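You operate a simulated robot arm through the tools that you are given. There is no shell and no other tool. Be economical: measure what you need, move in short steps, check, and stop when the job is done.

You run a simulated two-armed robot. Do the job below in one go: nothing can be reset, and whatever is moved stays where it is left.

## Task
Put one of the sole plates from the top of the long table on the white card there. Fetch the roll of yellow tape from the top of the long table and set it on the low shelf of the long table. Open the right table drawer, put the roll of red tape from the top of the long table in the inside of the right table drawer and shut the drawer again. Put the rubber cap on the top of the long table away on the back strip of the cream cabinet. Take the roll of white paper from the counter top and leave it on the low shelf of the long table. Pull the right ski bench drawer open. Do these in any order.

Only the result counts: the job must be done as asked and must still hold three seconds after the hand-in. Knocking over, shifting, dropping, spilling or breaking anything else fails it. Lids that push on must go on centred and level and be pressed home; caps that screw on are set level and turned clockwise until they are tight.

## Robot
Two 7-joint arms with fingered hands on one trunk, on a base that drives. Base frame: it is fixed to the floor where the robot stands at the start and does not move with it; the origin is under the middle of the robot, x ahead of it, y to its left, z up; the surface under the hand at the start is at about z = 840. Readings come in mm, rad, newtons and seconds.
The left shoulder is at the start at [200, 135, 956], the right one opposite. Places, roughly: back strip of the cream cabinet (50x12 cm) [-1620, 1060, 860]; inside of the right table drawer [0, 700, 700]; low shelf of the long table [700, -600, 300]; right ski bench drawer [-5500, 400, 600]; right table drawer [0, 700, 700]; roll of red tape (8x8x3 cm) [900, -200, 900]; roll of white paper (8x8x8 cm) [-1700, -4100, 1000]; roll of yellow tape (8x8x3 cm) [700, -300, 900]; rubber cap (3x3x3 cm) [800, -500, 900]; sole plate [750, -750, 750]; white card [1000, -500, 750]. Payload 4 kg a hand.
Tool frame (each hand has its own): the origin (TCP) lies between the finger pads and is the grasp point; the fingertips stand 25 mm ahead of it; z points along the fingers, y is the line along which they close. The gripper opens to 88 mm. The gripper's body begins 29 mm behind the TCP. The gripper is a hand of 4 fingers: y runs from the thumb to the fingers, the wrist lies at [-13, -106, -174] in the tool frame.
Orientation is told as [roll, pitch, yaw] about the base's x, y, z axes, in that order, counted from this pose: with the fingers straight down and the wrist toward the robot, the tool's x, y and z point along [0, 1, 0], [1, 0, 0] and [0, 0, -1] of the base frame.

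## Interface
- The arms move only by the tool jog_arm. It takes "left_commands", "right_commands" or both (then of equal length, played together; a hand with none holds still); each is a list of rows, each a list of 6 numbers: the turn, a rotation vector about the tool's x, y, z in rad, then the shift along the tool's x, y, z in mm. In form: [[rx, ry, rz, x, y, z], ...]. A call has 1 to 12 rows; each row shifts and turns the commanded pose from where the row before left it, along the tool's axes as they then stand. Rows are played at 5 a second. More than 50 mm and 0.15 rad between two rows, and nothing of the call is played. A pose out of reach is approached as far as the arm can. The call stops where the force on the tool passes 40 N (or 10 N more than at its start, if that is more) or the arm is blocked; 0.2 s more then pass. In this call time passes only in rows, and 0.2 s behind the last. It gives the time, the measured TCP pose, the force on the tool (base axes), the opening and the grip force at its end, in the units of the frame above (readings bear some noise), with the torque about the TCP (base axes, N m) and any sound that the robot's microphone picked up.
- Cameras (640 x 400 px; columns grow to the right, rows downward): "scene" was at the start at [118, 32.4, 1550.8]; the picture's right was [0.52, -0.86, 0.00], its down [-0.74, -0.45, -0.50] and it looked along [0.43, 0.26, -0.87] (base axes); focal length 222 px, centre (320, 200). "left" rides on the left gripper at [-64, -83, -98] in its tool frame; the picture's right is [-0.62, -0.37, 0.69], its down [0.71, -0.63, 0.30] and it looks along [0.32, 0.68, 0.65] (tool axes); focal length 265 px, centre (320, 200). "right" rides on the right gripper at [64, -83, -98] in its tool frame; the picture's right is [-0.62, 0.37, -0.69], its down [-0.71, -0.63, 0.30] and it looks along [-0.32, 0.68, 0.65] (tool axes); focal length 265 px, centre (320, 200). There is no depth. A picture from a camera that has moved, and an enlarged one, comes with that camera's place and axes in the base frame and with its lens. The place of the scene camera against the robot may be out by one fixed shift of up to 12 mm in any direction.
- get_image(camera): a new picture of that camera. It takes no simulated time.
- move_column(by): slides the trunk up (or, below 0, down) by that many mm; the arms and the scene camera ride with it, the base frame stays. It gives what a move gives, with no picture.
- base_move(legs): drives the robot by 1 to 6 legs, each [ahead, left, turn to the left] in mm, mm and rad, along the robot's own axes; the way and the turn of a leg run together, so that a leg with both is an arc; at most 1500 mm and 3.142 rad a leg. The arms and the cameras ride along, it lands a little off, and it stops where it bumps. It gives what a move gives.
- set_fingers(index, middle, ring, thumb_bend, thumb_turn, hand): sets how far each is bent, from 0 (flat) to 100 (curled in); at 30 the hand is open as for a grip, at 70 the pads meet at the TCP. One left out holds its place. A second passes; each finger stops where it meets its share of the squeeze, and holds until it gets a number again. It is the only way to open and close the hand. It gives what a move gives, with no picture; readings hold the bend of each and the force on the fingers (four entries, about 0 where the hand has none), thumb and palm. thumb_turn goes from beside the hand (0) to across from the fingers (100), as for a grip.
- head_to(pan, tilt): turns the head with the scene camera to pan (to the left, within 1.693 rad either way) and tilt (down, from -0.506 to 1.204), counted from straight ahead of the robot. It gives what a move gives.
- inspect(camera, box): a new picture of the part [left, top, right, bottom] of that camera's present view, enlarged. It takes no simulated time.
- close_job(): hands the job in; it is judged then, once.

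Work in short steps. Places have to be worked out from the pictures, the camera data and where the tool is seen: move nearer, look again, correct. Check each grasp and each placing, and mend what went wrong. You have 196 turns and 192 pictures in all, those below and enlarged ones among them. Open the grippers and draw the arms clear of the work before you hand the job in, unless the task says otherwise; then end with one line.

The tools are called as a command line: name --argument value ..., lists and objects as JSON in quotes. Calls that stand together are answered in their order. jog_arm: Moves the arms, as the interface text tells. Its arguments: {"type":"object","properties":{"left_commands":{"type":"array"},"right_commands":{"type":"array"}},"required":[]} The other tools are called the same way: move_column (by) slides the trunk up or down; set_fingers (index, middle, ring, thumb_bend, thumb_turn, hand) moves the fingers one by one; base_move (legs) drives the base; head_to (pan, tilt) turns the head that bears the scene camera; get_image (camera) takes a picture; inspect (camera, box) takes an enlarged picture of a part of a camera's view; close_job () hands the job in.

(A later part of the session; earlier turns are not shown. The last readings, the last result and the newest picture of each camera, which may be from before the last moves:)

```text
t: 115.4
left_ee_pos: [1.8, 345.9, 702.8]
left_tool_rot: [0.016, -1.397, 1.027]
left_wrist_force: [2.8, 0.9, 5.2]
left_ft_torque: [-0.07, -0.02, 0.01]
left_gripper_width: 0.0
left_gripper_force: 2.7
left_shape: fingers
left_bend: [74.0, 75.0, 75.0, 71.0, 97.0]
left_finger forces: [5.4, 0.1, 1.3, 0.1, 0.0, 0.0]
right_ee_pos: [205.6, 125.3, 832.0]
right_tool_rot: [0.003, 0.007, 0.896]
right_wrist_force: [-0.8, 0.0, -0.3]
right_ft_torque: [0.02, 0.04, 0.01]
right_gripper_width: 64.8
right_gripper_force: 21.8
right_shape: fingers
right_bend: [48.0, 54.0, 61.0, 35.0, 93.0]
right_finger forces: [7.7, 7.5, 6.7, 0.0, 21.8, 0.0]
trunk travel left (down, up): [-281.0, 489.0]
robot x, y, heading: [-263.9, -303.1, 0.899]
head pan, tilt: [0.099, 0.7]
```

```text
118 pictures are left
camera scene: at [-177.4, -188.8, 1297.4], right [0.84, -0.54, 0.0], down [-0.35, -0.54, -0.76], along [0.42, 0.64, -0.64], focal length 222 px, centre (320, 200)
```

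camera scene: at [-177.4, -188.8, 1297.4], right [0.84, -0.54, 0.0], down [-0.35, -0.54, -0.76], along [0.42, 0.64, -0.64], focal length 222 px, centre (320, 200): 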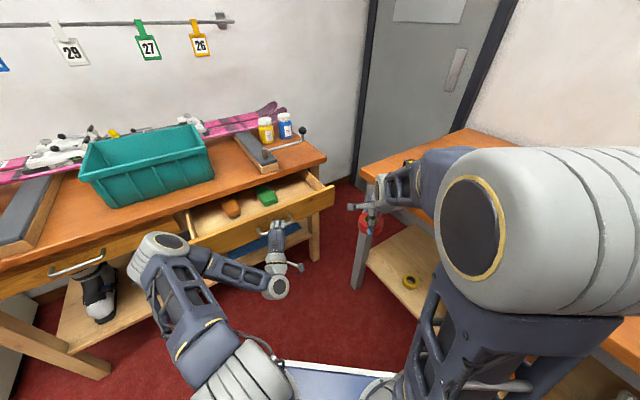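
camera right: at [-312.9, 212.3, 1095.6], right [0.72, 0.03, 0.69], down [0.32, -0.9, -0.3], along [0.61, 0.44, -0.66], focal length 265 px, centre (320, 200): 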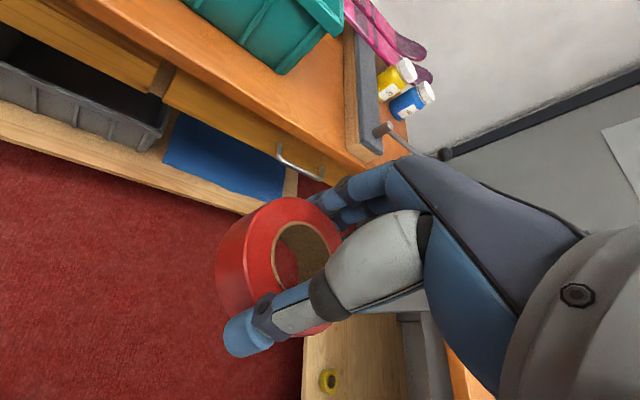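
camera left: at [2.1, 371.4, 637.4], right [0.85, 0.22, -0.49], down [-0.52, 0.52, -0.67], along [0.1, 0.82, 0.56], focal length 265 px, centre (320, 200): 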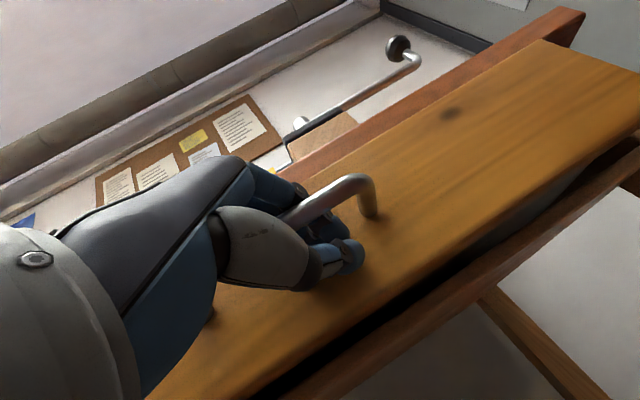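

The drawer is open about 170 mm, with two brushes inside. I'll zoom to find free space.

inspect --camera "scene" --box '[180, 150, 340, 250]'

get_image --camera "right"

```text
4.00 times, centred on (260, 200) of scene
camera zoom: at [-177.4, -188.8, 1297.4], right [0.84, -0.54, 0.0], down [-0.35, -0.54, -0.76], along [0.42, 0.64, -0.64], focal length 887 px, centre (560, 200)
```

zoom: 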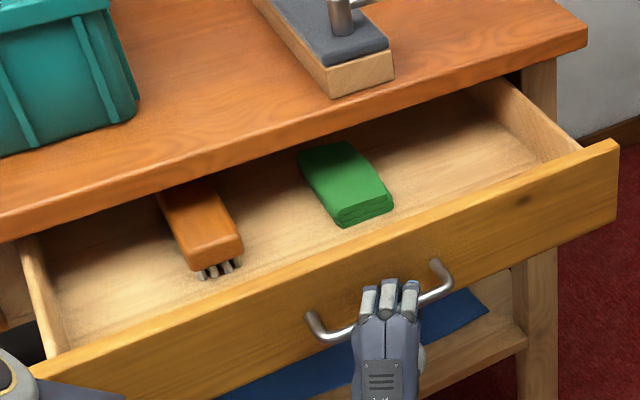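

```text
116 pictures are left
camera right: at [102.1, 100.6, 931.8], right [0.72, -0.1, 0.69], down [0.16, -0.94, -0.3], along [0.68, 0.33, -0.66], focal length 265 px, centre (320, 200)
```

right: 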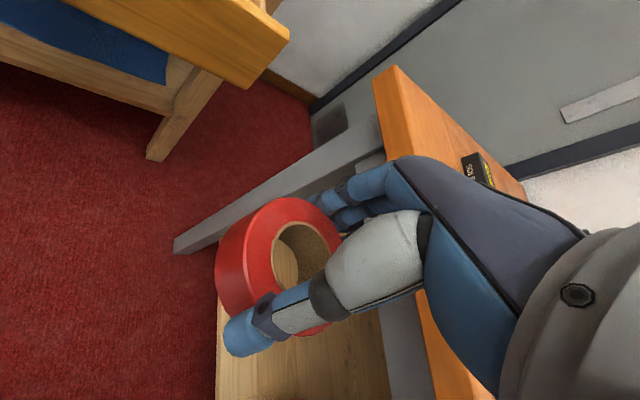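

The right part of the drawer is free. I'll pull out another ~90 mm for better access.

base_move --legs '[[-70, -56, 0]]'

inspect --camera "scene" --box '[180, 130, 380, 255]'

```text
t: 116.5
left_ee_pos: [2.7, 254.1, 702.9]
left_tool_rot: [0.013, -1.396, 1.025]
left_wrist_force: [-1.3, 1.6, 5.4]
left_ft_torque: [-0.08, -0.06, 0.03]
left_gripper_width: 0.1
left_gripper_force: 3.4
left_shape: fingers
left_bend: [74.0, 75.0, 75.0, 71.0, 97.0]
left_finger forces: [5.4, 0.0, 1.6, 0.0, 0.0, 0.0]
right_ee_pos: [204.9, 34.1, 832.8]
right_tool_rot: [0.004, 0.007, 0.894]
right_wrist_force: [0.5, 0.0, -1.0]
right_ft_torque: [-0.02, 0.0, -0.02]
right_gripper_width: 65.0
right_gripper_force: 21.3
right_shape: fingers
right_bend: [48.0, 54.0, 61.0, 35.0, 93.0]
right_finger forces: [7.7, 7.4, 6.7, 0.0, 21.8, 0.1]
trunk travel left (down, up): [-281.0, 489.0]
robot x, y, heading: [-261.5, -392.5, 0.897]
head pan, tilt: [0.099, 0.7]
```

```text
3.20 times, centred on (280, 192) of scene
camera zoom: at [-177.4, -279.6, 1297.4], right [0.84, -0.54, 0.0], down [-0.35, -0.54, -0.76], along [0.42, 0.64, -0.64], focal length 710 px, centre (448, 224)
```

zoom: 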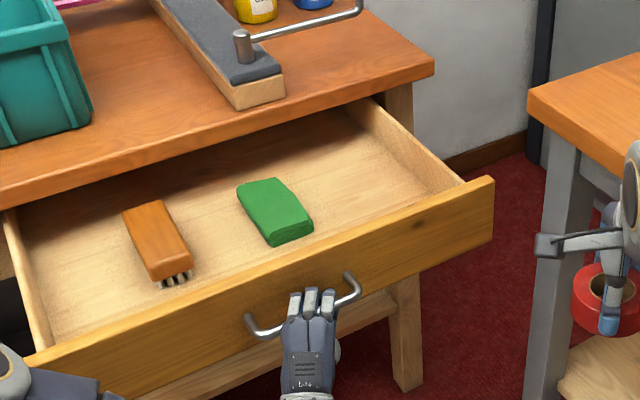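

The drawer is open about 240 mm. I'll release the handle, back straight out and raise the trunk before restoring the left hand.

set_fingers --hand "left" --index 34 --middle 34 --ring 34 --thumb_bend 36

get_image --camera "left"

```text
t: 117.5
left_ee_pos: [4.2, 255.4, 704.3]
left_tool_rot: [0.014, -1.396, 1.026]
left_wrist_force: [1.1, -0.2, 0.4]
left_ft_torque: [0.01, 0.0, 0.0]
left_gripper_width: 73.6
left_gripper_force: 0.1
left_shape: fingers
left_bend: [34.0, 34.0, 34.0, 36.0, 98.0]
left_finger forces: [0.0, 0.0, 0.0, 0.0, 0.0, 0.1]
right_ee_pos: [205.5, 33.9, 832.8]
right_tool_rot: [0.004, 0.007, 0.892]
right_wrist_force: [0.3, 0.8, -0.4]
right_ft_torque: [-0.02, -0.01, 0.01]
right_gripper_width: 64.8
right_gripper_force: 21.9
right_shape: fingers
right_bend: [48.0, 54.0, 61.0, 35.0, 93.0]
right_finger forces: [7.6, 7.5, 6.7, 0.1, 21.8, 0.1]
trunk travel left (down, up): [-281.0, 489.0]
robot x, y, heading: [-260.3, -400.1, 0.896]
head pan, tilt: [0.099, 0.7]
```

```text
114 pictures are left
camera left: at [2.1, 127.4, 637.5], right [0.85, 0.22, -0.48], down [-0.52, 0.53, -0.67], along [0.11, 0.82, 0.56], focal length 265 px, centre (320, 200)
```

left: 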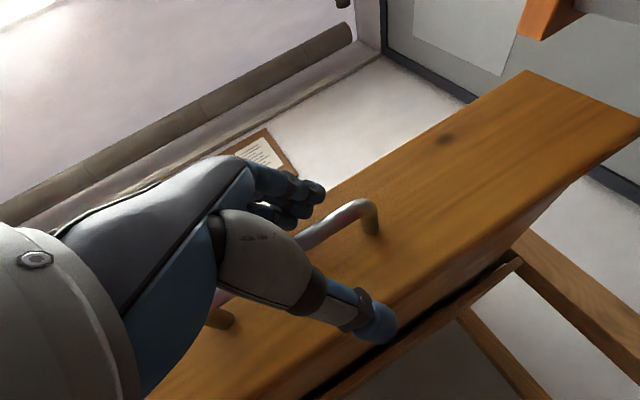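

Released. I'll back straight out and raise the trunk.

base_move --legs '[[-100, -13, 0]]'

move_column --by 250

jog_arm --left_commands '[[0.14, 0, 0, 0, 0, 0], [0.14, 0, 0, 0, 0, 0], [0.14, 0, 0, 0, 0, 0], [0.14, 0, 0, 0, 0, 0], [0.14, 0, 0, 0, 0, 0], [0.14, 0, 0, 0, 0, 0], [0.14, 0, 0, 0, 0, 0], [0.14, 0, 0, 0, 0, 0], [0.14, 0, 0, 0, 0, 0], [0.14, 0, 0, 0, 0, 0]]'

get_image --camera "scene"

```text
t: 118.7
left_ee_pos: [-49.1, 166.6, 703.2]
left_tool_rot: [0.014, -1.396, 1.026]
left_wrist_force: [0.7, -0.3, 0.5]
left_ft_torque: [-0.03, -0.03, -0.02]
left_gripper_width: 73.4
left_gripper_force: 0.1
left_shape: fingers
left_bend: [34.0, 34.0, 34.0, 36.0, 98.0]
left_finger forces: [0.0, 0.1, 0.1, 0.0, 0.0, 0.0]
right_ee_pos: [152.2, -54.3, 832.7]
right_tool_rot: [0.005, 0.008, 0.894]
right_wrist_force: [0.3, 1.0, 0.6]
right_ft_torque: [0.02, -0.01, -0.04]
right_gripper_width: 64.8
right_gripper_force: 21.8
right_shape: fingers
right_bend: [48.0, 54.0, 61.0, 35.0, 93.0]
right_finger forces: [7.7, 7.5, 6.6, 0.0, 21.7, 0.0]
trunk travel left (down, up): [-281.0, 489.0]
robot x, y, heading: [-312.9, -485.0, 0.897]
head pan, tilt: [0.099, 0.7]
```

```text
t: 121.3
left_ee_pos: [-49.6, 167.3, 953.4]
left_tool_rot: [0.014, -1.396, 1.026]
left_wrist_force: [-0.2, -0.6, -0.3]
left_ft_torque: [0.0, 0.02, 0.0]
left_gripper_width: 73.8
left_gripper_force: 0.0
left_shape: fingers
left_bend: [34.0, 34.0, 34.0, 36.0, 98.0]
left_finger forces: [0.1, 0.1, 0.0, 0.0, 0.0, 0.0]
right_ee_pos: [153.4, -54.9, 1082.8]
right_tool_rot: [0.002, 0.007, 0.893]
right_wrist_force: [0.3, -0.2, -0.8]
right_ft_torque: [-0.01, -0.02, 0.01]
right_gripper_width: 64.6
right_gripper_force: 21.8
right_shape: fingers
right_bend: [48.0, 54.0, 61.0, 35.0, 93.0]
right_finger forces: [7.6, 7.6, 6.7, 0.1, 21.7, 0.0]
trunk travel left (down, up): [-531.0, 239.0]
robot x, y, heading: [-312.7, -483.7, 0.894]
head pan, tilt: [0.099, 0.7]
```

```text
t: 123.5
left_ee_pos: [-49.8, 168.1, 955.0]
left_tool_rot: [0.001, 0.004, 1.039]
left_wrist_force: [-0.4, -0.8, -0.3]
left_ft_torque: [0.02, 0.0, 0.02]
left_gripper_width: 74.0
left_gripper_force: 0.0
left_shape: fingers
left_bend: [34.0, 34.0, 34.0, 36.0, 98.0]
left_finger forces: [0.0, 0.0, 0.0, 0.0, 0.0, 0.0]
right_ee_pos: [153.2, -55.3, 1081.3]
right_tool_rot: [0.003, 0.006, 0.894]
right_wrist_force: [-0.4, 0.5, -0.4]
right_ft_torque: [-0.01, -0.04, 0.02]
right_gripper_width: 64.9
right_gripper_force: 21.8
right_shape: fingers
right_bend: [48.0, 54.0, 61.0, 35.0, 93.0]
right_finger forces: [7.7, 7.5, 6.7, 0.1, 21.8, 0.0]
trunk travel left (down, up): [-531.0, 239.0]
robot x, y, heading: [-312.4, -486.5, 0.9]
head pan, tilt: [0.099, 0.7]
```

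```text
113 pictures are left
camera scene: at [-230.8, -367.7, 1547.3], right [0.84, -0.54, 0.0], down [-0.35, -0.54, -0.76], along [0.42, 0.64, -0.64], focal length 222 px, centre (320, 200)
```

scene: 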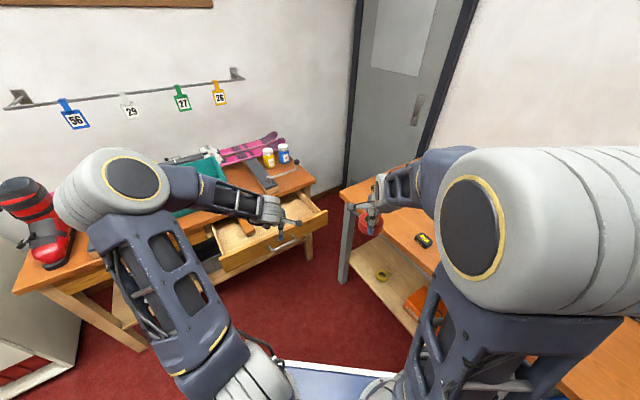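

Now I'll retract the left hand high and drive so the right hand comes over the open drawer.

jog_arm --left_commands '[[0, 0, 0, 0, -35, -30], [0, 0, 0, 0, -35, -30], [0, 0, 0, 0, -35, -30], [0, 0, 0, 0, -30, -30]]'

base_move --legs '[[0, 0, 0.1], [320, 98, 0]]'

get_image --camera "right"

get_image --camera "scene"

```text
t: 124.5
left_ee_pos: [-115.8, 47.9, 1074.9]
left_tool_rot: [0.005, 0.005, 1.038]
left_wrist_force: [0.1, -0.1, -0.9]
left_ft_torque: [-0.04, 0.02, 0.0]
left_gripper_width: 74.2
left_gripper_force: 0.1
left_shape: fingers
left_bend: [34.0, 34.0, 34.0, 36.0, 98.0]
left_finger forces: [0.1, 0.0, 0.0, 0.1, 0.0, 0.0]
right_ee_pos: [153.8, -53.8, 1082.4]
right_tool_rot: [0.004, 0.009, 0.892]
right_wrist_force: [0.3, 0.6, 1.0]
right_ft_torque: [-0.01, 0.04, 0.02]
right_gripper_width: 64.8
right_gripper_force: 21.7
right_shape: fingers
right_bend: [48.0, 54.0, 61.0, 35.0, 93.0]
right_finger forces: [7.6, 7.4, 6.7, 0.1, 21.7, 0.0]
trunk travel left (down, up): [-531.0, 239.0]
robot x, y, heading: [-313.7, -486.1, 0.895]
head pan, tilt: [0.099, 0.7]
```

```text
t: 127.2
left_ee_pos: [-80.8, 380.4, 1075.2]
left_tool_rot: [0.001, 0.003, 1.137]
left_wrist_force: [-0.4, -0.2, -0.6]
left_ft_torque: [-0.01, 0.01, 0.0]
left_gripper_width: 74.1
left_gripper_force: 0.0
left_shape: fingers
left_bend: [34.0, 34.0, 34.0, 36.0, 98.0]
left_finger forces: [0.1, 0.0, 0.0, 0.0, 0.0, 0.0]
right_ee_pos: [198.0, 303.6, 1082.8]
right_tool_rot: [0.003, 0.006, 0.991]
right_wrist_force: [0.3, 0.9, -1.2]
right_ft_torque: [0.0, -0.01, 0.0]
right_gripper_width: 64.9
right_gripper_force: 21.6
right_shape: fingers
right_bend: [49.0, 54.0, 61.0, 35.0, 93.0]
right_finger forces: [7.6, 7.4, 6.8, 0.1, 21.7, 0.0]
trunk travel left (down, up): [-531.0, 239.0]
robot x, y, heading: [-226.7, -168.1, 0.989]
head pan, tilt: [0.099, 0.7]
```

```text
112 pictures are left
camera right: at [98.0, 269.5, 1181.7], right [0.72, -0.03, 0.69], down [0.25, -0.92, -0.3], along [0.64, 0.39, -0.66], focal length 265 px, centre (320, 200)
```

right: 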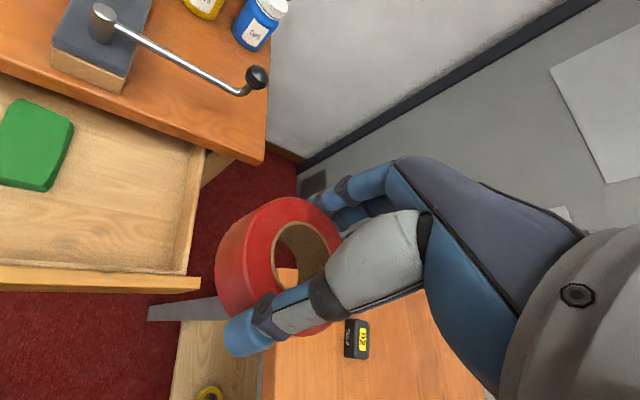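

```text
111 pictures are left
camera scene: at [-153.1, -45.2, 1547.4], right [0.89, -0.46, 0.0], down [-0.3, -0.57, -0.76], along [0.35, 0.68, -0.64], focal length 222 px, centre (320, 200)
```

scene: 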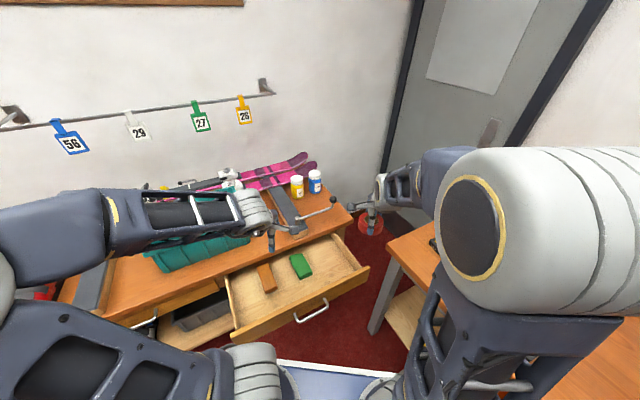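

The free area centres at about [155,418]. I'll shift the base left ~97, then move the right hand forward and down partway.

base_move --legs '[[0, 97, 0]]'

jog_arm --right_commands '[[0, 0, 0, 0, 35, 20], [0, 0, 0, 0, 34, 30], [0, 0, 0, 0, 0, 45], [0, 0, 0, 0, 0, 45], [0, 0, 0, 0, 0, 45], [0, 0, 0, 0, 0, 45]]'

get_image --camera "right"

get_image --camera "scene"

```text
t: 128.3
left_ee_pos: [-160.9, 432.0, 1075.4]
left_tool_rot: [0.002, 0.004, 1.137]
left_wrist_force: [0.0, -0.4, -1.5]
left_ft_torque: [-0.02, -0.02, 0.04]
left_gripper_width: 73.8
left_gripper_force: 0.1
left_shape: fingers
left_bend: [34.0, 34.0, 34.0, 36.0, 98.0]
left_finger forces: [0.0, 0.0, 0.0, 0.1, 0.1, 0.1]
right_ee_pos: [119.3, 356.4, 1081.9]
right_tool_rot: [0.003, 0.008, 0.987]
right_wrist_force: [0.4, 0.3, -0.4]
right_ft_torque: [-0.03, -0.03, 0.01]
right_gripper_width: 64.8
right_gripper_force: 21.6
right_shape: fingers
right_bend: [49.0, 54.0, 61.0, 35.0, 93.0]
right_finger forces: [7.6, 7.4, 6.7, 0.0, 21.5, 0.1]
trunk travel left (down, up): [-531.0, 239.0]
robot x, y, heading: [-308.1, -114.8, 0.991]
head pan, tilt: [0.099, 0.7]
```

```text
t: 129.7
left_ee_pos: [-160.7, 433.0, 1075.8]
left_tool_rot: [0.003, 0.003, 1.135]
left_wrist_force: [-0.6, 0.2, -0.4]
left_ft_torque: [0.02, -0.02, 0.01]
left_gripper_width: 74.0
left_gripper_force: 0.0
left_shape: fingers
left_bend: [34.0, 34.0, 34.0, 36.0, 98.0]
left_finger forces: [0.1, 0.0, 0.0, 0.0, 0.0, 0.0]
right_ee_pos: [153.4, 411.0, 851.9]
right_tool_rot: [0.004, 0.006, 0.988]
right_wrist_force: [0.0, 1.3, -0.7]
right_ft_torque: [0.0, 0.02, -0.01]
right_gripper_width: 64.4
right_gripper_force: 21.5
right_shape: fingers
right_bend: [49.0, 54.0, 61.0, 35.0, 93.0]
right_finger forces: [7.6, 7.5, 6.7, 0.0, 21.4, 0.1]
trunk travel left (down, up): [-531.0, 239.0]
robot x, y, heading: [-307.0, -114.7, 0.988]
head pan, tilt: [0.099, 0.7]
```

```text
110 pictures are left
camera right: at [52.9, 377.7, 951.6], right [0.72, -0.03, 0.69], down [0.25, -0.92, -0.3], along [0.64, 0.39, -0.66], focal length 265 px, centre (320, 200)
```

right: 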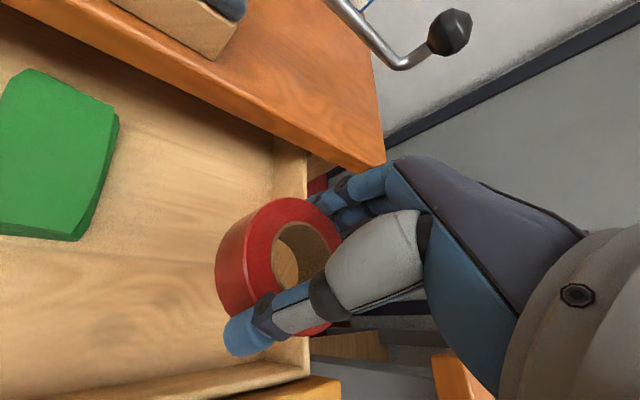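

```text
109 pictures are left
camera scene: at [-233.9, 7.4, 1547.5], right [0.89, -0.46, 0.0], down [-0.3, -0.57, -0.77], along [0.35, 0.68, -0.64], focal length 222 px, centre (320, 200)
```

scene: 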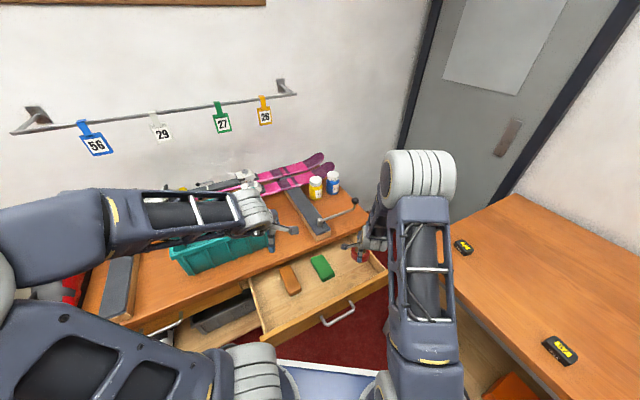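

The roll is clear of the walls, so I'll lower into the drawer.

jog_arm --right_commands '[[0, 0, 0, 0, 0, 45], [0, 0, 0, 0, 0, 45], [0, 0, 0, 0, 0, 25]]'

get_image --camera "right"

inspect --camera "scene" --box '[240, 170, 400, 360]'

```text
t: 130.5
left_ee_pos: [-160.3, 433.9, 1075.0]
left_tool_rot: [0.001, 0.003, 1.136]
left_wrist_force: [0.4, -1.0, 0.5]
left_ft_torque: [0.01, -0.03, 0.0]
left_gripper_width: 73.7
left_gripper_force: 0.0
left_shape: fingers
left_bend: [34.0, 34.0, 34.0, 36.0, 98.0]
left_finger forces: [0.0, 0.1, 0.0, 0.0, 0.0, 0.0]
right_ee_pos: [153.8, 411.0, 736.3]
right_tool_rot: [0.003, 0.007, 0.987]
right_wrist_force: [-0.2, -0.4, -1.3]
right_ft_torque: [-0.01, 0.01, -0.02]
right_gripper_width: 64.4
right_gripper_force: 21.5
right_shape: fingers
right_bend: [49.0, 54.0, 61.0, 35.0, 93.0]
right_finger forces: [7.7, 7.3, 6.7, 0.0, 21.2, 0.0]
trunk travel left (down, up): [-531.0, 239.0]
robot x, y, heading: [-308.1, -117.0, 0.992]
head pan, tilt: [0.099, 0.7]
```

```text
108 pictures are left
camera right: at [53.7, 378.1, 836.1], right [0.72, -0.03, 0.69], down [0.25, -0.92, -0.3], along [0.64, 0.39, -0.66], focal length 265 px, centre (320, 200)
```

right: 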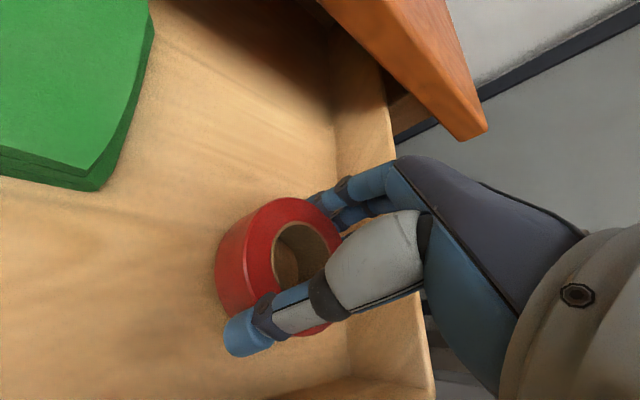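

```text
2.11 times, centred on (320, 265) of scene
camera zoom: at [-233.9, 7.5, 1547.4], right [0.89, -0.46, 0.0], down [-0.3, -0.57, -0.76], along [0.35, 0.68, -0.64], focal length 467 px, centre (320, 63)
```

zoom: 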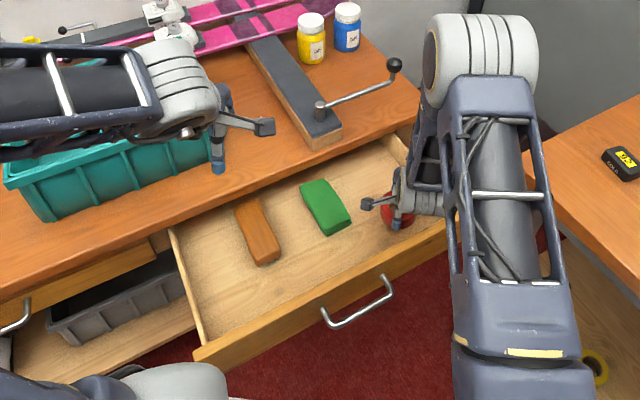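

Still free, so I'll continue down gently.

jog_arm --right_commands '[[0, 0, 0, 0, 0, 15], [0, 0, 0, 0, 0, 6], [0, 0, 0, 0, 0, 5]]'

get_image --camera "right"

```text
t: 131.3
left_ee_pos: [-161.5, 432.3, 1076.6]
left_tool_rot: [0.0, 0.004, 1.135]
left_wrist_force: [0.9, -0.2, 0.3]
left_ft_torque: [-0.03, -0.01, -0.01]
left_gripper_width: 73.6
left_gripper_force: 0.1
left_shape: fingers
left_bend: [34.0, 34.0, 34.0, 36.0, 98.0]
left_finger forces: [0.0, 0.0, 0.0, 0.0, 0.1, 0.0]
right_ee_pos: [155.4, 414.4, 716.0]
right_tool_rot: [0.005, -0.004, 0.989]
right_wrist_force: [-1.9, 0.6, 37.7]
right_ft_torque: [-0.24, 0.16, 0.09]
right_gripper_width: 65.7
right_gripper_force: 25.1
right_shape: fingers
right_bend: [50.0, 55.0, 62.0, 34.0, 93.0]
right_finger forces: [7.4, 7.4, 7.5, 0.0, 28.4, 0.1]
trunk travel left (down, up): [-531.0, 239.0]
robot x, y, heading: [-305.9, -112.0, 0.991]
head pan, tilt: [0.099, 0.7]
```

```text
106 pictures are left
camera right: at [54.3, 379.6, 814.2], right [0.72, -0.04, 0.69], down [0.25, -0.92, -0.31], along [0.65, 0.4, -0.65], focal length 265 px, centre (320, 200)
```

right: 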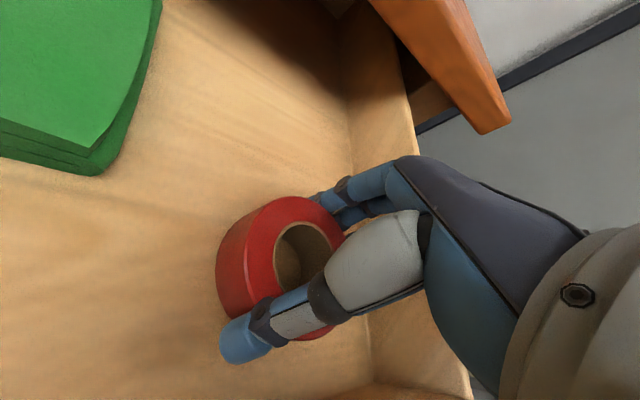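

It's on the drawer bottom (z≈683). I'll ease up 5 mm, release and lift.

jog_arm --right_commands '[[0, 0, 0, 0, 0, -5]]'

set_fingers --hand "right" --index 22 --middle 22 --ring 22 --thumb_bend 22

jog_arm --right_commands '[[0, 0, 0, 0, 0, -30], [0, 0, 0, 0, 0, -40], [0, 0, 0, 0, 0, -40], [0, 0, 0, 0, 0, -45], [0, 0, 0, 0, -20, -45]]'

get_image --camera "right"

```text
t: 131.7
left_ee_pos: [-160.6, 432.2, 1075.9]
left_tool_rot: [0.004, 0.004, 1.135]
left_wrist_force: [-0.6, 0.3, 0.5]
left_ft_torque: [0.01, 0.02, -0.01]
left_gripper_width: 73.9
left_gripper_force: 0.0
left_shape: fingers
left_bend: [34.0, 34.0, 34.0, 36.0, 98.0]
left_finger forces: [0.1, 0.1, 0.1, 0.1, 0.0, 0.0]
right_ee_pos: [155.3, 411.3, 716.3]
right_tool_rot: [0.003, 0.011, 0.986]
right_wrist_force: [1.6, -0.2, 18.6]
right_ft_torque: [-0.03, -0.11, 0.02]
right_gripper_width: 66.1
right_gripper_force: 23.1
right_shape: fingers
right_bend: [50.0, 55.0, 61.0, 34.0, 93.0]
right_finger forces: [7.3, 7.5, 7.9, 0.0, 22.9, 0.0]
trunk travel left (down, up): [-531.0, 239.0]
robot x, y, heading: [-306.3, -116.9, 0.99]
head pan, tilt: [0.099, 0.7]
```

```text
t: 132.7
left_ee_pos: [-161.3, 433.4, 1074.5]
left_tool_rot: [0.003, 0.005, 1.137]
left_wrist_force: [-0.6, 0.3, -0.4]
left_ft_torque: [-0.01, 0.03, 0.02]
left_gripper_width: 73.9
left_gripper_force: 0.1
left_shape: fingers
left_bend: [34.0, 34.0, 34.0, 36.0, 98.0]
left_finger forces: [0.1, 0.1, 0.0, 0.0, 0.0, 0.0]
right_ee_pos: [154.7, 412.0, 717.6]
right_tool_rot: [0.004, 0.006, 0.987]
right_wrist_force: [-0.2, -0.4, 0.2]
right_ft_torque: [0.04, -0.03, 0.0]
right_gripper_width: 100.4
right_gripper_force: 0.2
right_shape: fingers
right_bend: [22.0, 22.0, 22.0, 21.0, 97.0]
right_finger forces: [0.0, 0.0, 0.0, 0.1, 0.2, 0.1]
trunk travel left (down, up): [-531.0, 239.0]
robot x, y, heading: [-306.1, -116.7, 0.99]
head pan, tilt: [0.099, 0.7]
```

```text
t: 133.9
left_ee_pos: [-160.8, 432.6, 1075.3]
left_tool_rot: [0.003, 0.005, 1.136]
left_wrist_force: [-0.1, -0.6, -0.5]
left_ft_torque: [0.0, 0.02, 0.0]
left_gripper_width: 74.0
left_gripper_force: 0.2
left_shape: fingers
left_bend: [34.0, 34.0, 34.0, 36.0, 98.0]
left_finger forces: [0.0, 0.0, 0.0, 0.0, 0.1, 0.0]
right_ee_pos: [143.8, 396.1, 917.9]
right_tool_rot: [0.005, 0.006, 0.988]
right_wrist_force: [0.2, 0.5, -0.7]
right_ft_torque: [-0.01, 0.01, -0.01]
right_gripper_width: 100.2
right_gripper_force: 0.0
right_shape: fingers
right_bend: [22.0, 22.0, 22.0, 22.0, 97.0]
right_finger forces: [0.0, 0.0, 0.0, 0.0, 0.1, 0.0]
trunk travel left (down, up): [-531.0, 239.0]
robot x, y, heading: [-305.7, -116.9, 0.99]
head pan, tilt: [0.099, 0.7]
```

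```text
105 pictures are left
camera right: at [44.1, 363.2, 1016.3], right [0.73, -0.03, 0.69], down [0.25, -0.92, -0.3], along [0.64, 0.39, -0.66], focal length 265 px, centre (320, 200)
```

right: 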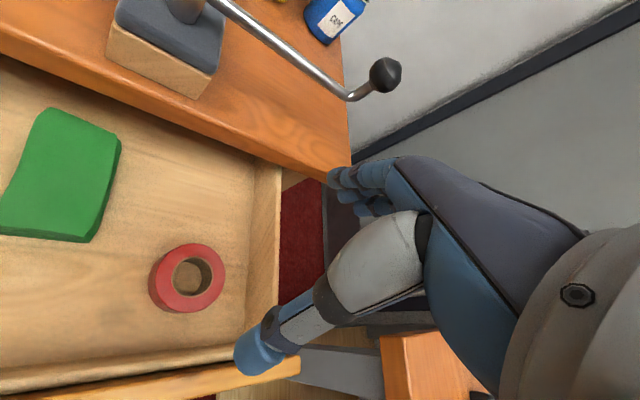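

The red roll lies in the drawer. To shut it I'll push on the handle bar with the right hand; first back off and reposition facing the table.

base_move --legs '[[-330, 0, 0], [0, 0, 0.46], [-30, -328, 0]]'

set_fingers --hand "right" --index 95 --middle 95 --ring 95 --thumb_bend 40 --thumb_turn 20

get_image --camera "scene"

get_image --camera "right"

```text
t: 139.2
left_ee_pos: [-281.5, 97.2, 1075.1]
left_tool_rot: [0.002, 0.004, 1.61]
left_wrist_force: [-0.4, 0.1, 0.6]
left_ft_torque: [0.0, 0.01, 0.0]
left_gripper_width: 73.9
left_gripper_force: 0.1
left_shape: fingers
left_bend: [34.0, 34.0, 34.0, 36.0, 98.0]
left_finger forces: [0.0, 0.0, 0.0, 0.0, 0.0, 0.0]
right_ee_pos: [5.1, 203.1, 917.3]
right_tool_rot: [0.004, 0.008, 1.463]
right_wrist_force: [-0.6, -0.3, 0.6]
right_ft_torque: [0.01, 0.03, 0.02]
right_gripper_width: 100.0
right_gripper_force: 0.2
right_shape: fingers
right_bend: [22.0, 22.0, 22.0, 22.0, 97.0]
right_finger forces: [0.0, 0.0, 0.1, 0.0, 0.1, 0.1]
trunk travel left (down, up): [-531.0, 239.0]
robot x, y, heading: [-160.5, -459.6, 1.465]
head pan, tilt: [0.099, 0.7]
```

```text
t: 140.2
left_ee_pos: [-282.4, 96.6, 1074.5]
left_tool_rot: [0.003, 0.003, 1.61]
left_wrist_force: [0.1, 0.7, -0.1]
left_ft_torque: [-0.01, 0.03, -0.02]
left_gripper_width: 74.0
left_gripper_force: 0.2
left_shape: fingers
left_bend: [34.0, 34.0, 34.0, 36.0, 98.0]
left_finger forces: [0.0, 0.0, 0.0, 0.1, 0.0, 0.0]
right_ee_pos: [5.1, 203.8, 916.6]
right_tool_rot: [0.004, 0.009, 1.462]
right_wrist_force: [0.2, 0.3, 0.3]
right_ft_torque: [-0.01, 0.03, 0.0]
right_gripper_width: 64.6
right_gripper_force: 0.1
right_shape: fingers
right_bend: [95.0, 95.0, 95.0, 40.0, 20.0]
right_finger forces: [0.1, 0.0, 0.0, 0.1, 0.1, 0.1]
trunk travel left (down, up): [-531.0, 239.0]
robot x, y, heading: [-158.5, -460.5, 1.462]
head pan, tilt: [0.099, 0.7]
```

```text
104 pictures are left
camera scene: at [-154.0, -316.1, 1547.4], right [1.0, -0.01, 0.0], down [0.0, -0.64, -0.76], along [0.0, 0.76, -0.64], focal length 222 px, centre (320, 200)
```

scene: 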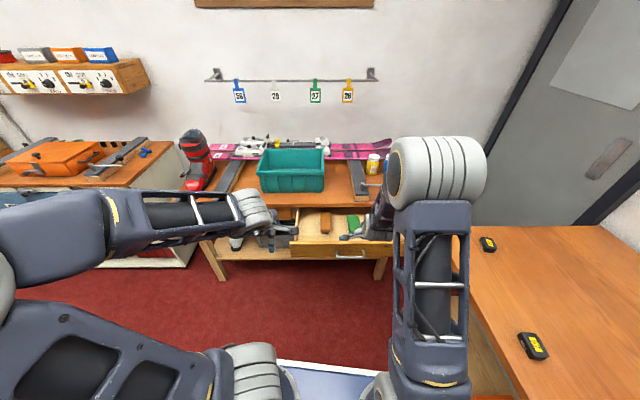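

```text
103 pictures are left
camera right: at [-68.5, 128.4, 1016.1], right [0.66, 0.3, 0.69], down [0.64, -0.71, -0.3], along [0.39, 0.64, -0.66], focal length 265 px, centre (320, 200)
```

right: 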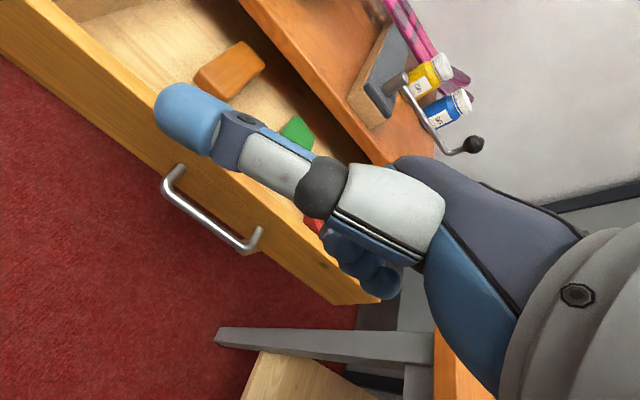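

I'll curl the thumb in, back 50 mm and lower the fist to handle height.

set_fingers --hand "right" --thumb_turn 98 --thumb_bend 60

base_move --legs '[[-60, 0, 0]]'

move_column --by -220

get_image --camera "scene"

get_image --camera "right"

```text
t: 141.2
left_ee_pos: [-281.5, 96.6, 1074.9]
left_tool_rot: [0.002, 0.003, 1.608]
left_wrist_force: [-0.6, -1.0, -0.2]
left_ft_torque: [0.01, -0.01, 0.01]
left_gripper_width: 73.8
left_gripper_force: 0.0
left_shape: fingers
left_bend: [34.0, 34.0, 34.0, 36.0, 98.0]
left_finger forces: [0.0, 0.0, 0.0, 0.1, 0.0, 0.0]
right_ee_pos: [4.8, 204.9, 917.8]
right_tool_rot: [0.002, 0.006, 1.462]
right_wrist_force: [0.1, 0.0, 0.4]
right_ft_torque: [-0.01, 0.01, 0.02]
right_gripper_width: 32.0
right_gripper_force: 0.1
right_shape: fingers
right_bend: [95.0, 95.0, 95.0, 60.0, 99.0]
right_finger forces: [0.0, 0.1, 0.0, 0.1, 0.0, 0.0]
trunk travel left (down, up): [-531.0, 239.0]
robot x, y, heading: [-161.9, -458.1, 1.467]
head pan, tilt: [0.099, 0.7]
```

```text
t: 142.2
left_ee_pos: [-288.3, 36.3, 1075.5]
left_tool_rot: [0.0, 0.003, 1.608]
left_wrist_force: [0.8, -0.4, -0.7]
left_ft_torque: [0.02, 0.0, 0.04]
left_gripper_width: 74.0
left_gripper_force: 0.1
left_shape: fingers
left_bend: [34.0, 34.0, 34.0, 36.0, 98.0]
left_finger forces: [0.1, 0.0, 0.0, 0.1, 0.0, 0.0]
right_ee_pos: [-1.1, 142.8, 916.5]
right_tool_rot: [0.004, 0.008, 1.463]
right_wrist_force: [-0.1, -0.3, 0.4]
right_ft_torque: [-0.03, -0.02, -0.02]
right_gripper_width: 31.7
right_gripper_force: 0.1
right_shape: fingers
right_bend: [95.0, 95.0, 95.0, 60.0, 99.0]
right_finger forces: [0.1, 0.1, 0.0, 0.0, 0.0, 0.1]
trunk travel left (down, up): [-531.0, 239.0]
robot x, y, heading: [-170.7, -521.8, 1.462]
head pan, tilt: [0.099, 0.7]
```

```text
t: 144.6
left_ee_pos: [-289.1, 35.3, 854.9]
left_tool_rot: [0.002, 0.002, 1.609]
left_wrist_force: [0.2, 0.0, -0.3]
left_ft_torque: [0.02, 0.03, -0.01]
left_gripper_width: 74.0
left_gripper_force: 0.0
left_shape: fingers
left_bend: [34.0, 34.0, 34.0, 36.0, 98.0]
left_finger forces: [0.0, 0.1, 0.1, 0.0, 0.0, 0.0]
right_ee_pos: [-1.3, 142.9, 696.6]
right_tool_rot: [0.003, 0.007, 1.462]
right_wrist_force: [0.0, 0.0, -0.3]
right_ft_torque: [-0.04, 0.0, -0.04]
right_gripper_width: 31.8
right_gripper_force: 0.1
right_shape: fingers
right_bend: [95.0, 95.0, 95.0, 60.0, 99.0]
right_finger forces: [0.0, 0.0, 0.0, 0.1, 0.1, 0.1]
trunk travel left (down, up): [-311.0, 459.0]
robot x, y, heading: [-166.1, -523.7, 1.47]
head pan, tilt: [0.099, 0.7]
```

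```text
102 pictures are left
camera scene: at [-160.4, -376.7, 1327.4], right [1.0, -0.01, 0.0], down [0.0, -0.64, -0.76], along [0.0, 0.76, -0.64], focal length 222 px, centre (320, 200)
```

scene: 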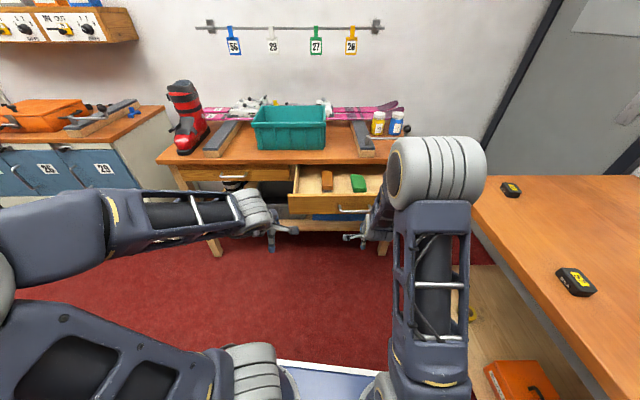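

```text
101 pictures are left
camera right: at [-75.0, 67.7, 796.2], right [0.66, 0.3, 0.69], down [0.64, -0.71, -0.3], along [0.39, 0.64, -0.66], focal length 265 px, centre (320, 200)
```

right: 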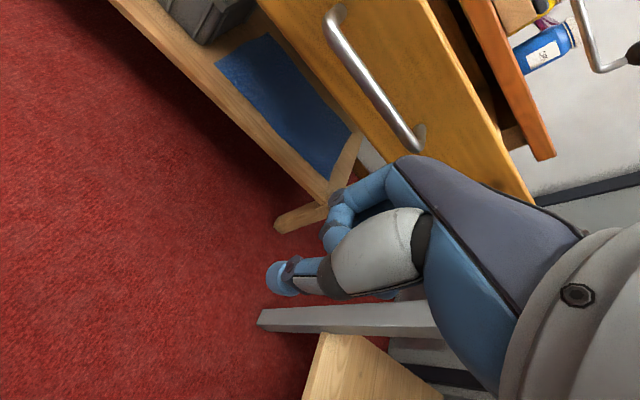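

The fist is in front of the bar. I'll lower 15 mm more and drive forward along +y in steps.

move_column --by -15

base_move --legs '[[110, 20, 0]]'

get_image --camera "right"

inspect --camera "scene" --box '[260, 130, 420, 260]'

```text
t: 145.2
left_ee_pos: [-287.2, 36.5, 840.2]
left_tool_rot: [0.004, 0.003, 1.609]
left_wrist_force: [0.7, 0.8, 0.4]
left_ft_torque: [0.03, -0.01, 0.05]
left_gripper_width: 74.0
left_gripper_force: 0.1
left_shape: fingers
left_bend: [34.0, 34.0, 34.0, 36.0, 98.0]
left_finger forces: [0.0, 0.0, 0.0, 0.0, 0.1, 0.0]
right_ee_pos: [-1.5, 142.9, 681.8]
right_tool_rot: [0.003, 0.007, 1.463]
right_wrist_force: [-0.8, 0.6, 0.1]
right_ft_torque: [-0.01, -0.01, -0.01]
right_gripper_width: 31.7
right_gripper_force: 0.2
right_shape: fingers
right_bend: [95.0, 95.0, 95.0, 60.0, 99.0]
right_finger forces: [0.1, 0.0, 0.1, 0.0, 0.1, 0.0]
trunk travel left (down, up): [-296.0, 474.0]
robot x, y, heading: [-169.1, -522.8, 1.464]
head pan, tilt: [0.099, 0.7]
```

```text
t: 146.4
left_ee_pos: [-296.3, 149.3, 840.3]
left_tool_rot: [0.001, 0.004, 1.608]
left_wrist_force: [-0.1, 1.2, -0.9]
left_ft_torque: [0.0, -0.01, -0.01]
left_gripper_width: 74.0
left_gripper_force: 0.1
left_shape: fingers
left_bend: [34.0, 34.0, 34.0, 36.0, 98.0]
left_finger forces: [0.0, 0.0, 0.0, 0.0, 0.1, 0.0]
right_ee_pos: [-8.4, 255.5, 681.9]
right_tool_rot: [0.003, 0.007, 1.463]
right_wrist_force: [0.0, -0.4, 0.2]
right_ft_torque: [0.01, 0.0, 0.0]
right_gripper_width: 31.9
right_gripper_force: 0.1
right_shape: fingers
right_bend: [95.0, 95.0, 95.0, 60.0, 99.0]
right_finger forces: [0.0, 0.0, 0.0, 0.1, 0.0, 0.1]
trunk travel left (down, up): [-296.0, 474.0]
robot x, y, heading: [-175.0, -406.9, 1.46]
head pan, tilt: [0.099, 0.7]
```

```text
100 pictures are left
camera right: at [-82.3, 180.7, 781.1], right [0.66, 0.3, 0.69], down [0.64, -0.71, -0.3], along [0.39, 0.64, -0.66], focal length 265 px, centre (320, 200)
```

right: 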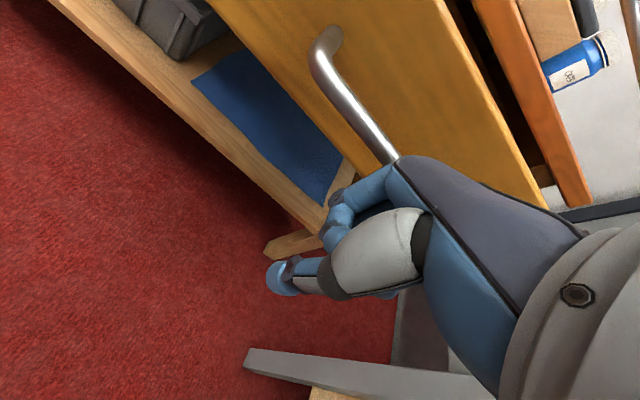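

```text
3.08 times, centred on (340, 195) of scene
camera zoom: at [-167.9, -263.7, 1312.4], right [1.0, -0.01, 0.0], down [0.0, -0.64, -0.76], along [0.01, 0.76, -0.64], focal length 682 px, centre (258, 215)
```

zoom: 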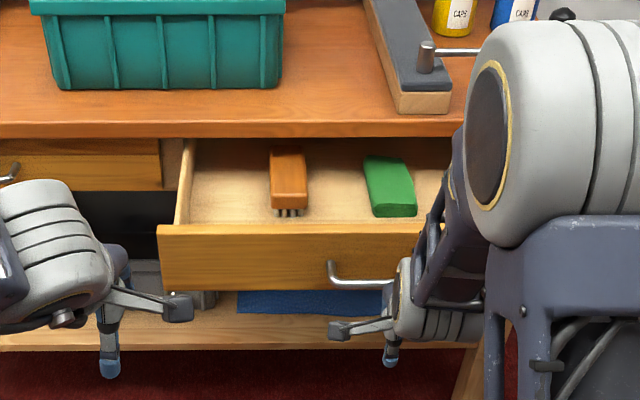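

Not yet pushing. I'll continue forward.

base_move --legs '[[90, 10, 0]]'

inspect --camera "scene" --box '[260, 130, 420, 260]'

```text
t: 147.5
left_ee_pos: [-296.9, 238.0, 839.7]
left_tool_rot: [0.0, 0.002, 1.611]
left_wrist_force: [0.1, 1.0, 0.3]
left_ft_torque: [-0.01, 0.04, 0.02]
left_gripper_width: 74.0
left_gripper_force: 0.1
left_shape: fingers
left_bend: [34.0, 34.0, 34.0, 36.0, 98.0]
left_finger forces: [0.0, 0.0, 0.0, 0.1, 0.0, 0.1]
right_ee_pos: [-10.1, 345.7, 682.6]
right_tool_rot: [0.003, 0.006, 1.465]
right_wrist_force: [0.2, 0.7, 0.5]
right_ft_torque: [-0.04, -0.01, 0.01]
right_gripper_width: 32.1
right_gripper_force: 0.0
right_shape: fingers
right_bend: [95.0, 95.0, 95.0, 60.0, 99.0]
right_finger forces: [0.1, 0.0, 0.1, 0.1, 0.1, 0.1]
trunk travel left (down, up): [-296.0, 474.0]
robot x, y, heading: [-173.9, -317.7, 1.468]
head pan, tilt: [0.099, 0.7]
```

```text
3.08 times, centred on (340, 195) of scene
camera zoom: at [-168.7, -174.5, 1312.4], right [1.0, -0.01, 0.0], down [0.0, -0.64, -0.76], along [0.0, 0.76, -0.64], focal length 682 px, centre (258, 215)
```

zoom: 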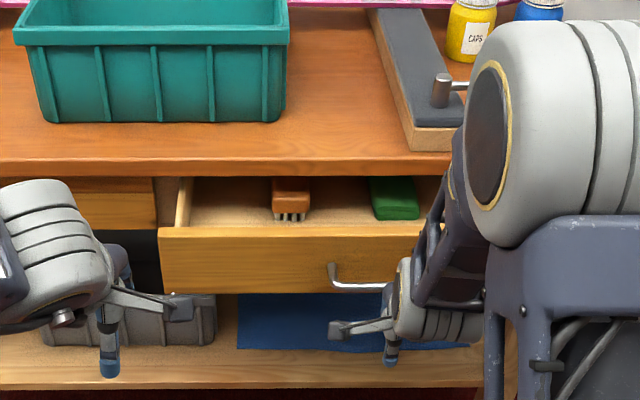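

The drawer is closing. I'll continue.

base_move --legs '[[90, 10, 0]]'

inspect --camera "scene" --box '[260, 130, 420, 260]'

get_image --camera "right"

```text
t: 148.6
left_ee_pos: [-296.4, 330.1, 840.5]
left_tool_rot: [0.003, 0.005, 1.609]
left_wrist_force: [-0.1, 0.4, -0.6]
left_ft_torque: [0.02, -0.01, 0.02]
left_gripper_width: 73.8
left_gripper_force: 0.0
left_shape: fingers
left_bend: [34.0, 34.0, 34.0, 36.0, 98.0]
left_finger forces: [0.0, 0.1, 0.0, 0.0, 0.0, 0.0]
right_ee_pos: [-10.2, 436.7, 681.8]
right_tool_rot: [0.004, 0.007, 1.463]
right_wrist_force: [1.0, -0.6, -0.2]
right_ft_torque: [0.01, 0.02, -0.02]
right_gripper_width: 31.9
right_gripper_force: 0.0
right_shape: fingers
right_bend: [95.0, 95.0, 95.0, 60.0, 99.0]
right_finger forces: [0.0, 0.0, 0.0, 0.1, 0.1, 0.0]
trunk travel left (down, up): [-296.0, 474.0]
robot x, y, heading: [-175.9, -222.5, 1.463]
head pan, tilt: [0.099, 0.7]
```

```text
3.08 times, centred on (340, 195) of scene
camera zoom: at [-168.8, -83.4, 1312.4], right [1.0, -0.01, 0.0], down [0.0, -0.64, -0.76], along [0.01, 0.76, -0.64], focal length 682 px, centre (258, 215)
```

zoom: 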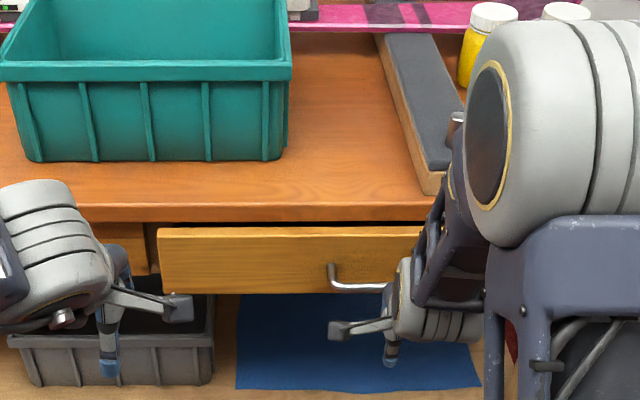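

```text
96 pictures are left
camera right: at [-83.2, 361.1, 781.1], right [0.66, 0.3, 0.69], down [0.64, -0.71, -0.3], along [0.39, 0.64, -0.66], focal length 265 px, centre (320, 200)
```

right: 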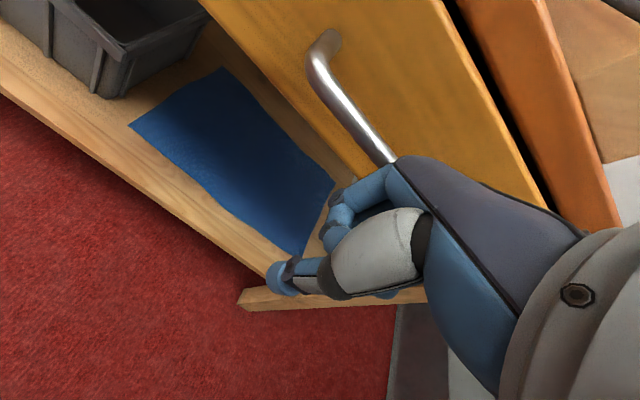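

base_move --legs '[[45, 5, 0]]'

inspect --camera "scene" --box '[260, 130, 420, 260]'

get_image --camera "right"

```text
t: 150.0
left_ee_pos: [-296.6, 375.3, 840.4]
left_tool_rot: [0.002, 0.003, 1.607]
left_wrist_force: [0.5, -0.5, 0.3]
left_ft_torque: [-0.03, -0.01, -0.01]
left_gripper_width: 73.7
left_gripper_force: 0.0
left_shape: fingers
left_bend: [34.0, 34.0, 34.0, 36.0, 98.0]
left_finger forces: [0.0, 0.0, 0.1, 0.0, 0.0, 0.1]
right_ee_pos: [-9.5, 478.5, 680.1]
right_tool_rot: [0.003, 0.016, 1.462]
right_wrist_force: [-0.8, -10.8, 6.4]
right_ft_torque: [0.54, -0.1, -0.12]
right_gripper_width: 32.1
right_gripper_force: 5.6
right_shape: fingers
right_bend: [95.0, 95.0, 95.0, 60.0, 99.0]
right_finger forces: [0.0, 11.1, 0.0, 0.0, 0.0, 0.1]
trunk travel left (down, up): [-296.0, 474.0]
robot x, y, heading: [-176.9, -181.3, 1.467]
head pan, tilt: [0.099, 0.7]
stopped in leg 1: the force on the tool passed its limit at 42 N (the readings are from after the stop); the commanded pose is now the measured one
```

```text
3.08 times, centred on (340, 195) of scene
camera zoom: at [-169.0, -37.7, 1312.3], right [1.0, -0.01, 0.0], down [0.0, -0.64, -0.77], along [0.01, 0.77, -0.64], focal length 682 px, centre (258, 215)
```

zoom: 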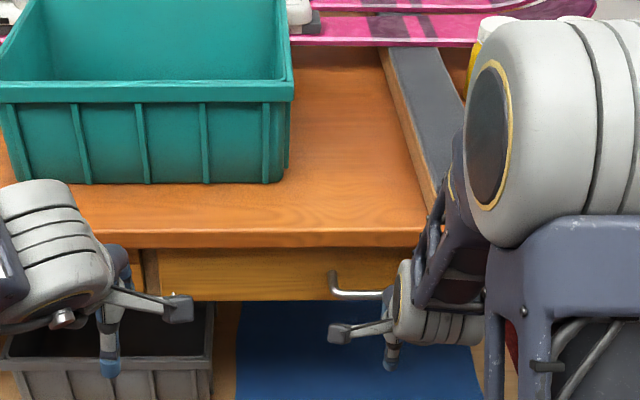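

```text
94 pictures are left
camera right: at [-83.1, 403.9, 780.4], right [0.66, 0.31, 0.69], down [0.64, -0.71, -0.3], along [0.39, 0.63, -0.67], focal length 265 px, centre (320, 200)
```

right: 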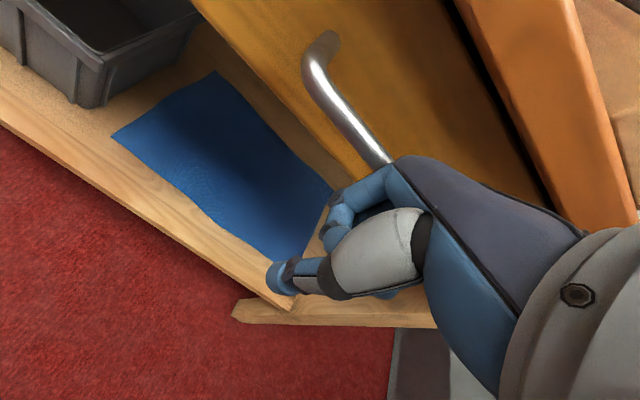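

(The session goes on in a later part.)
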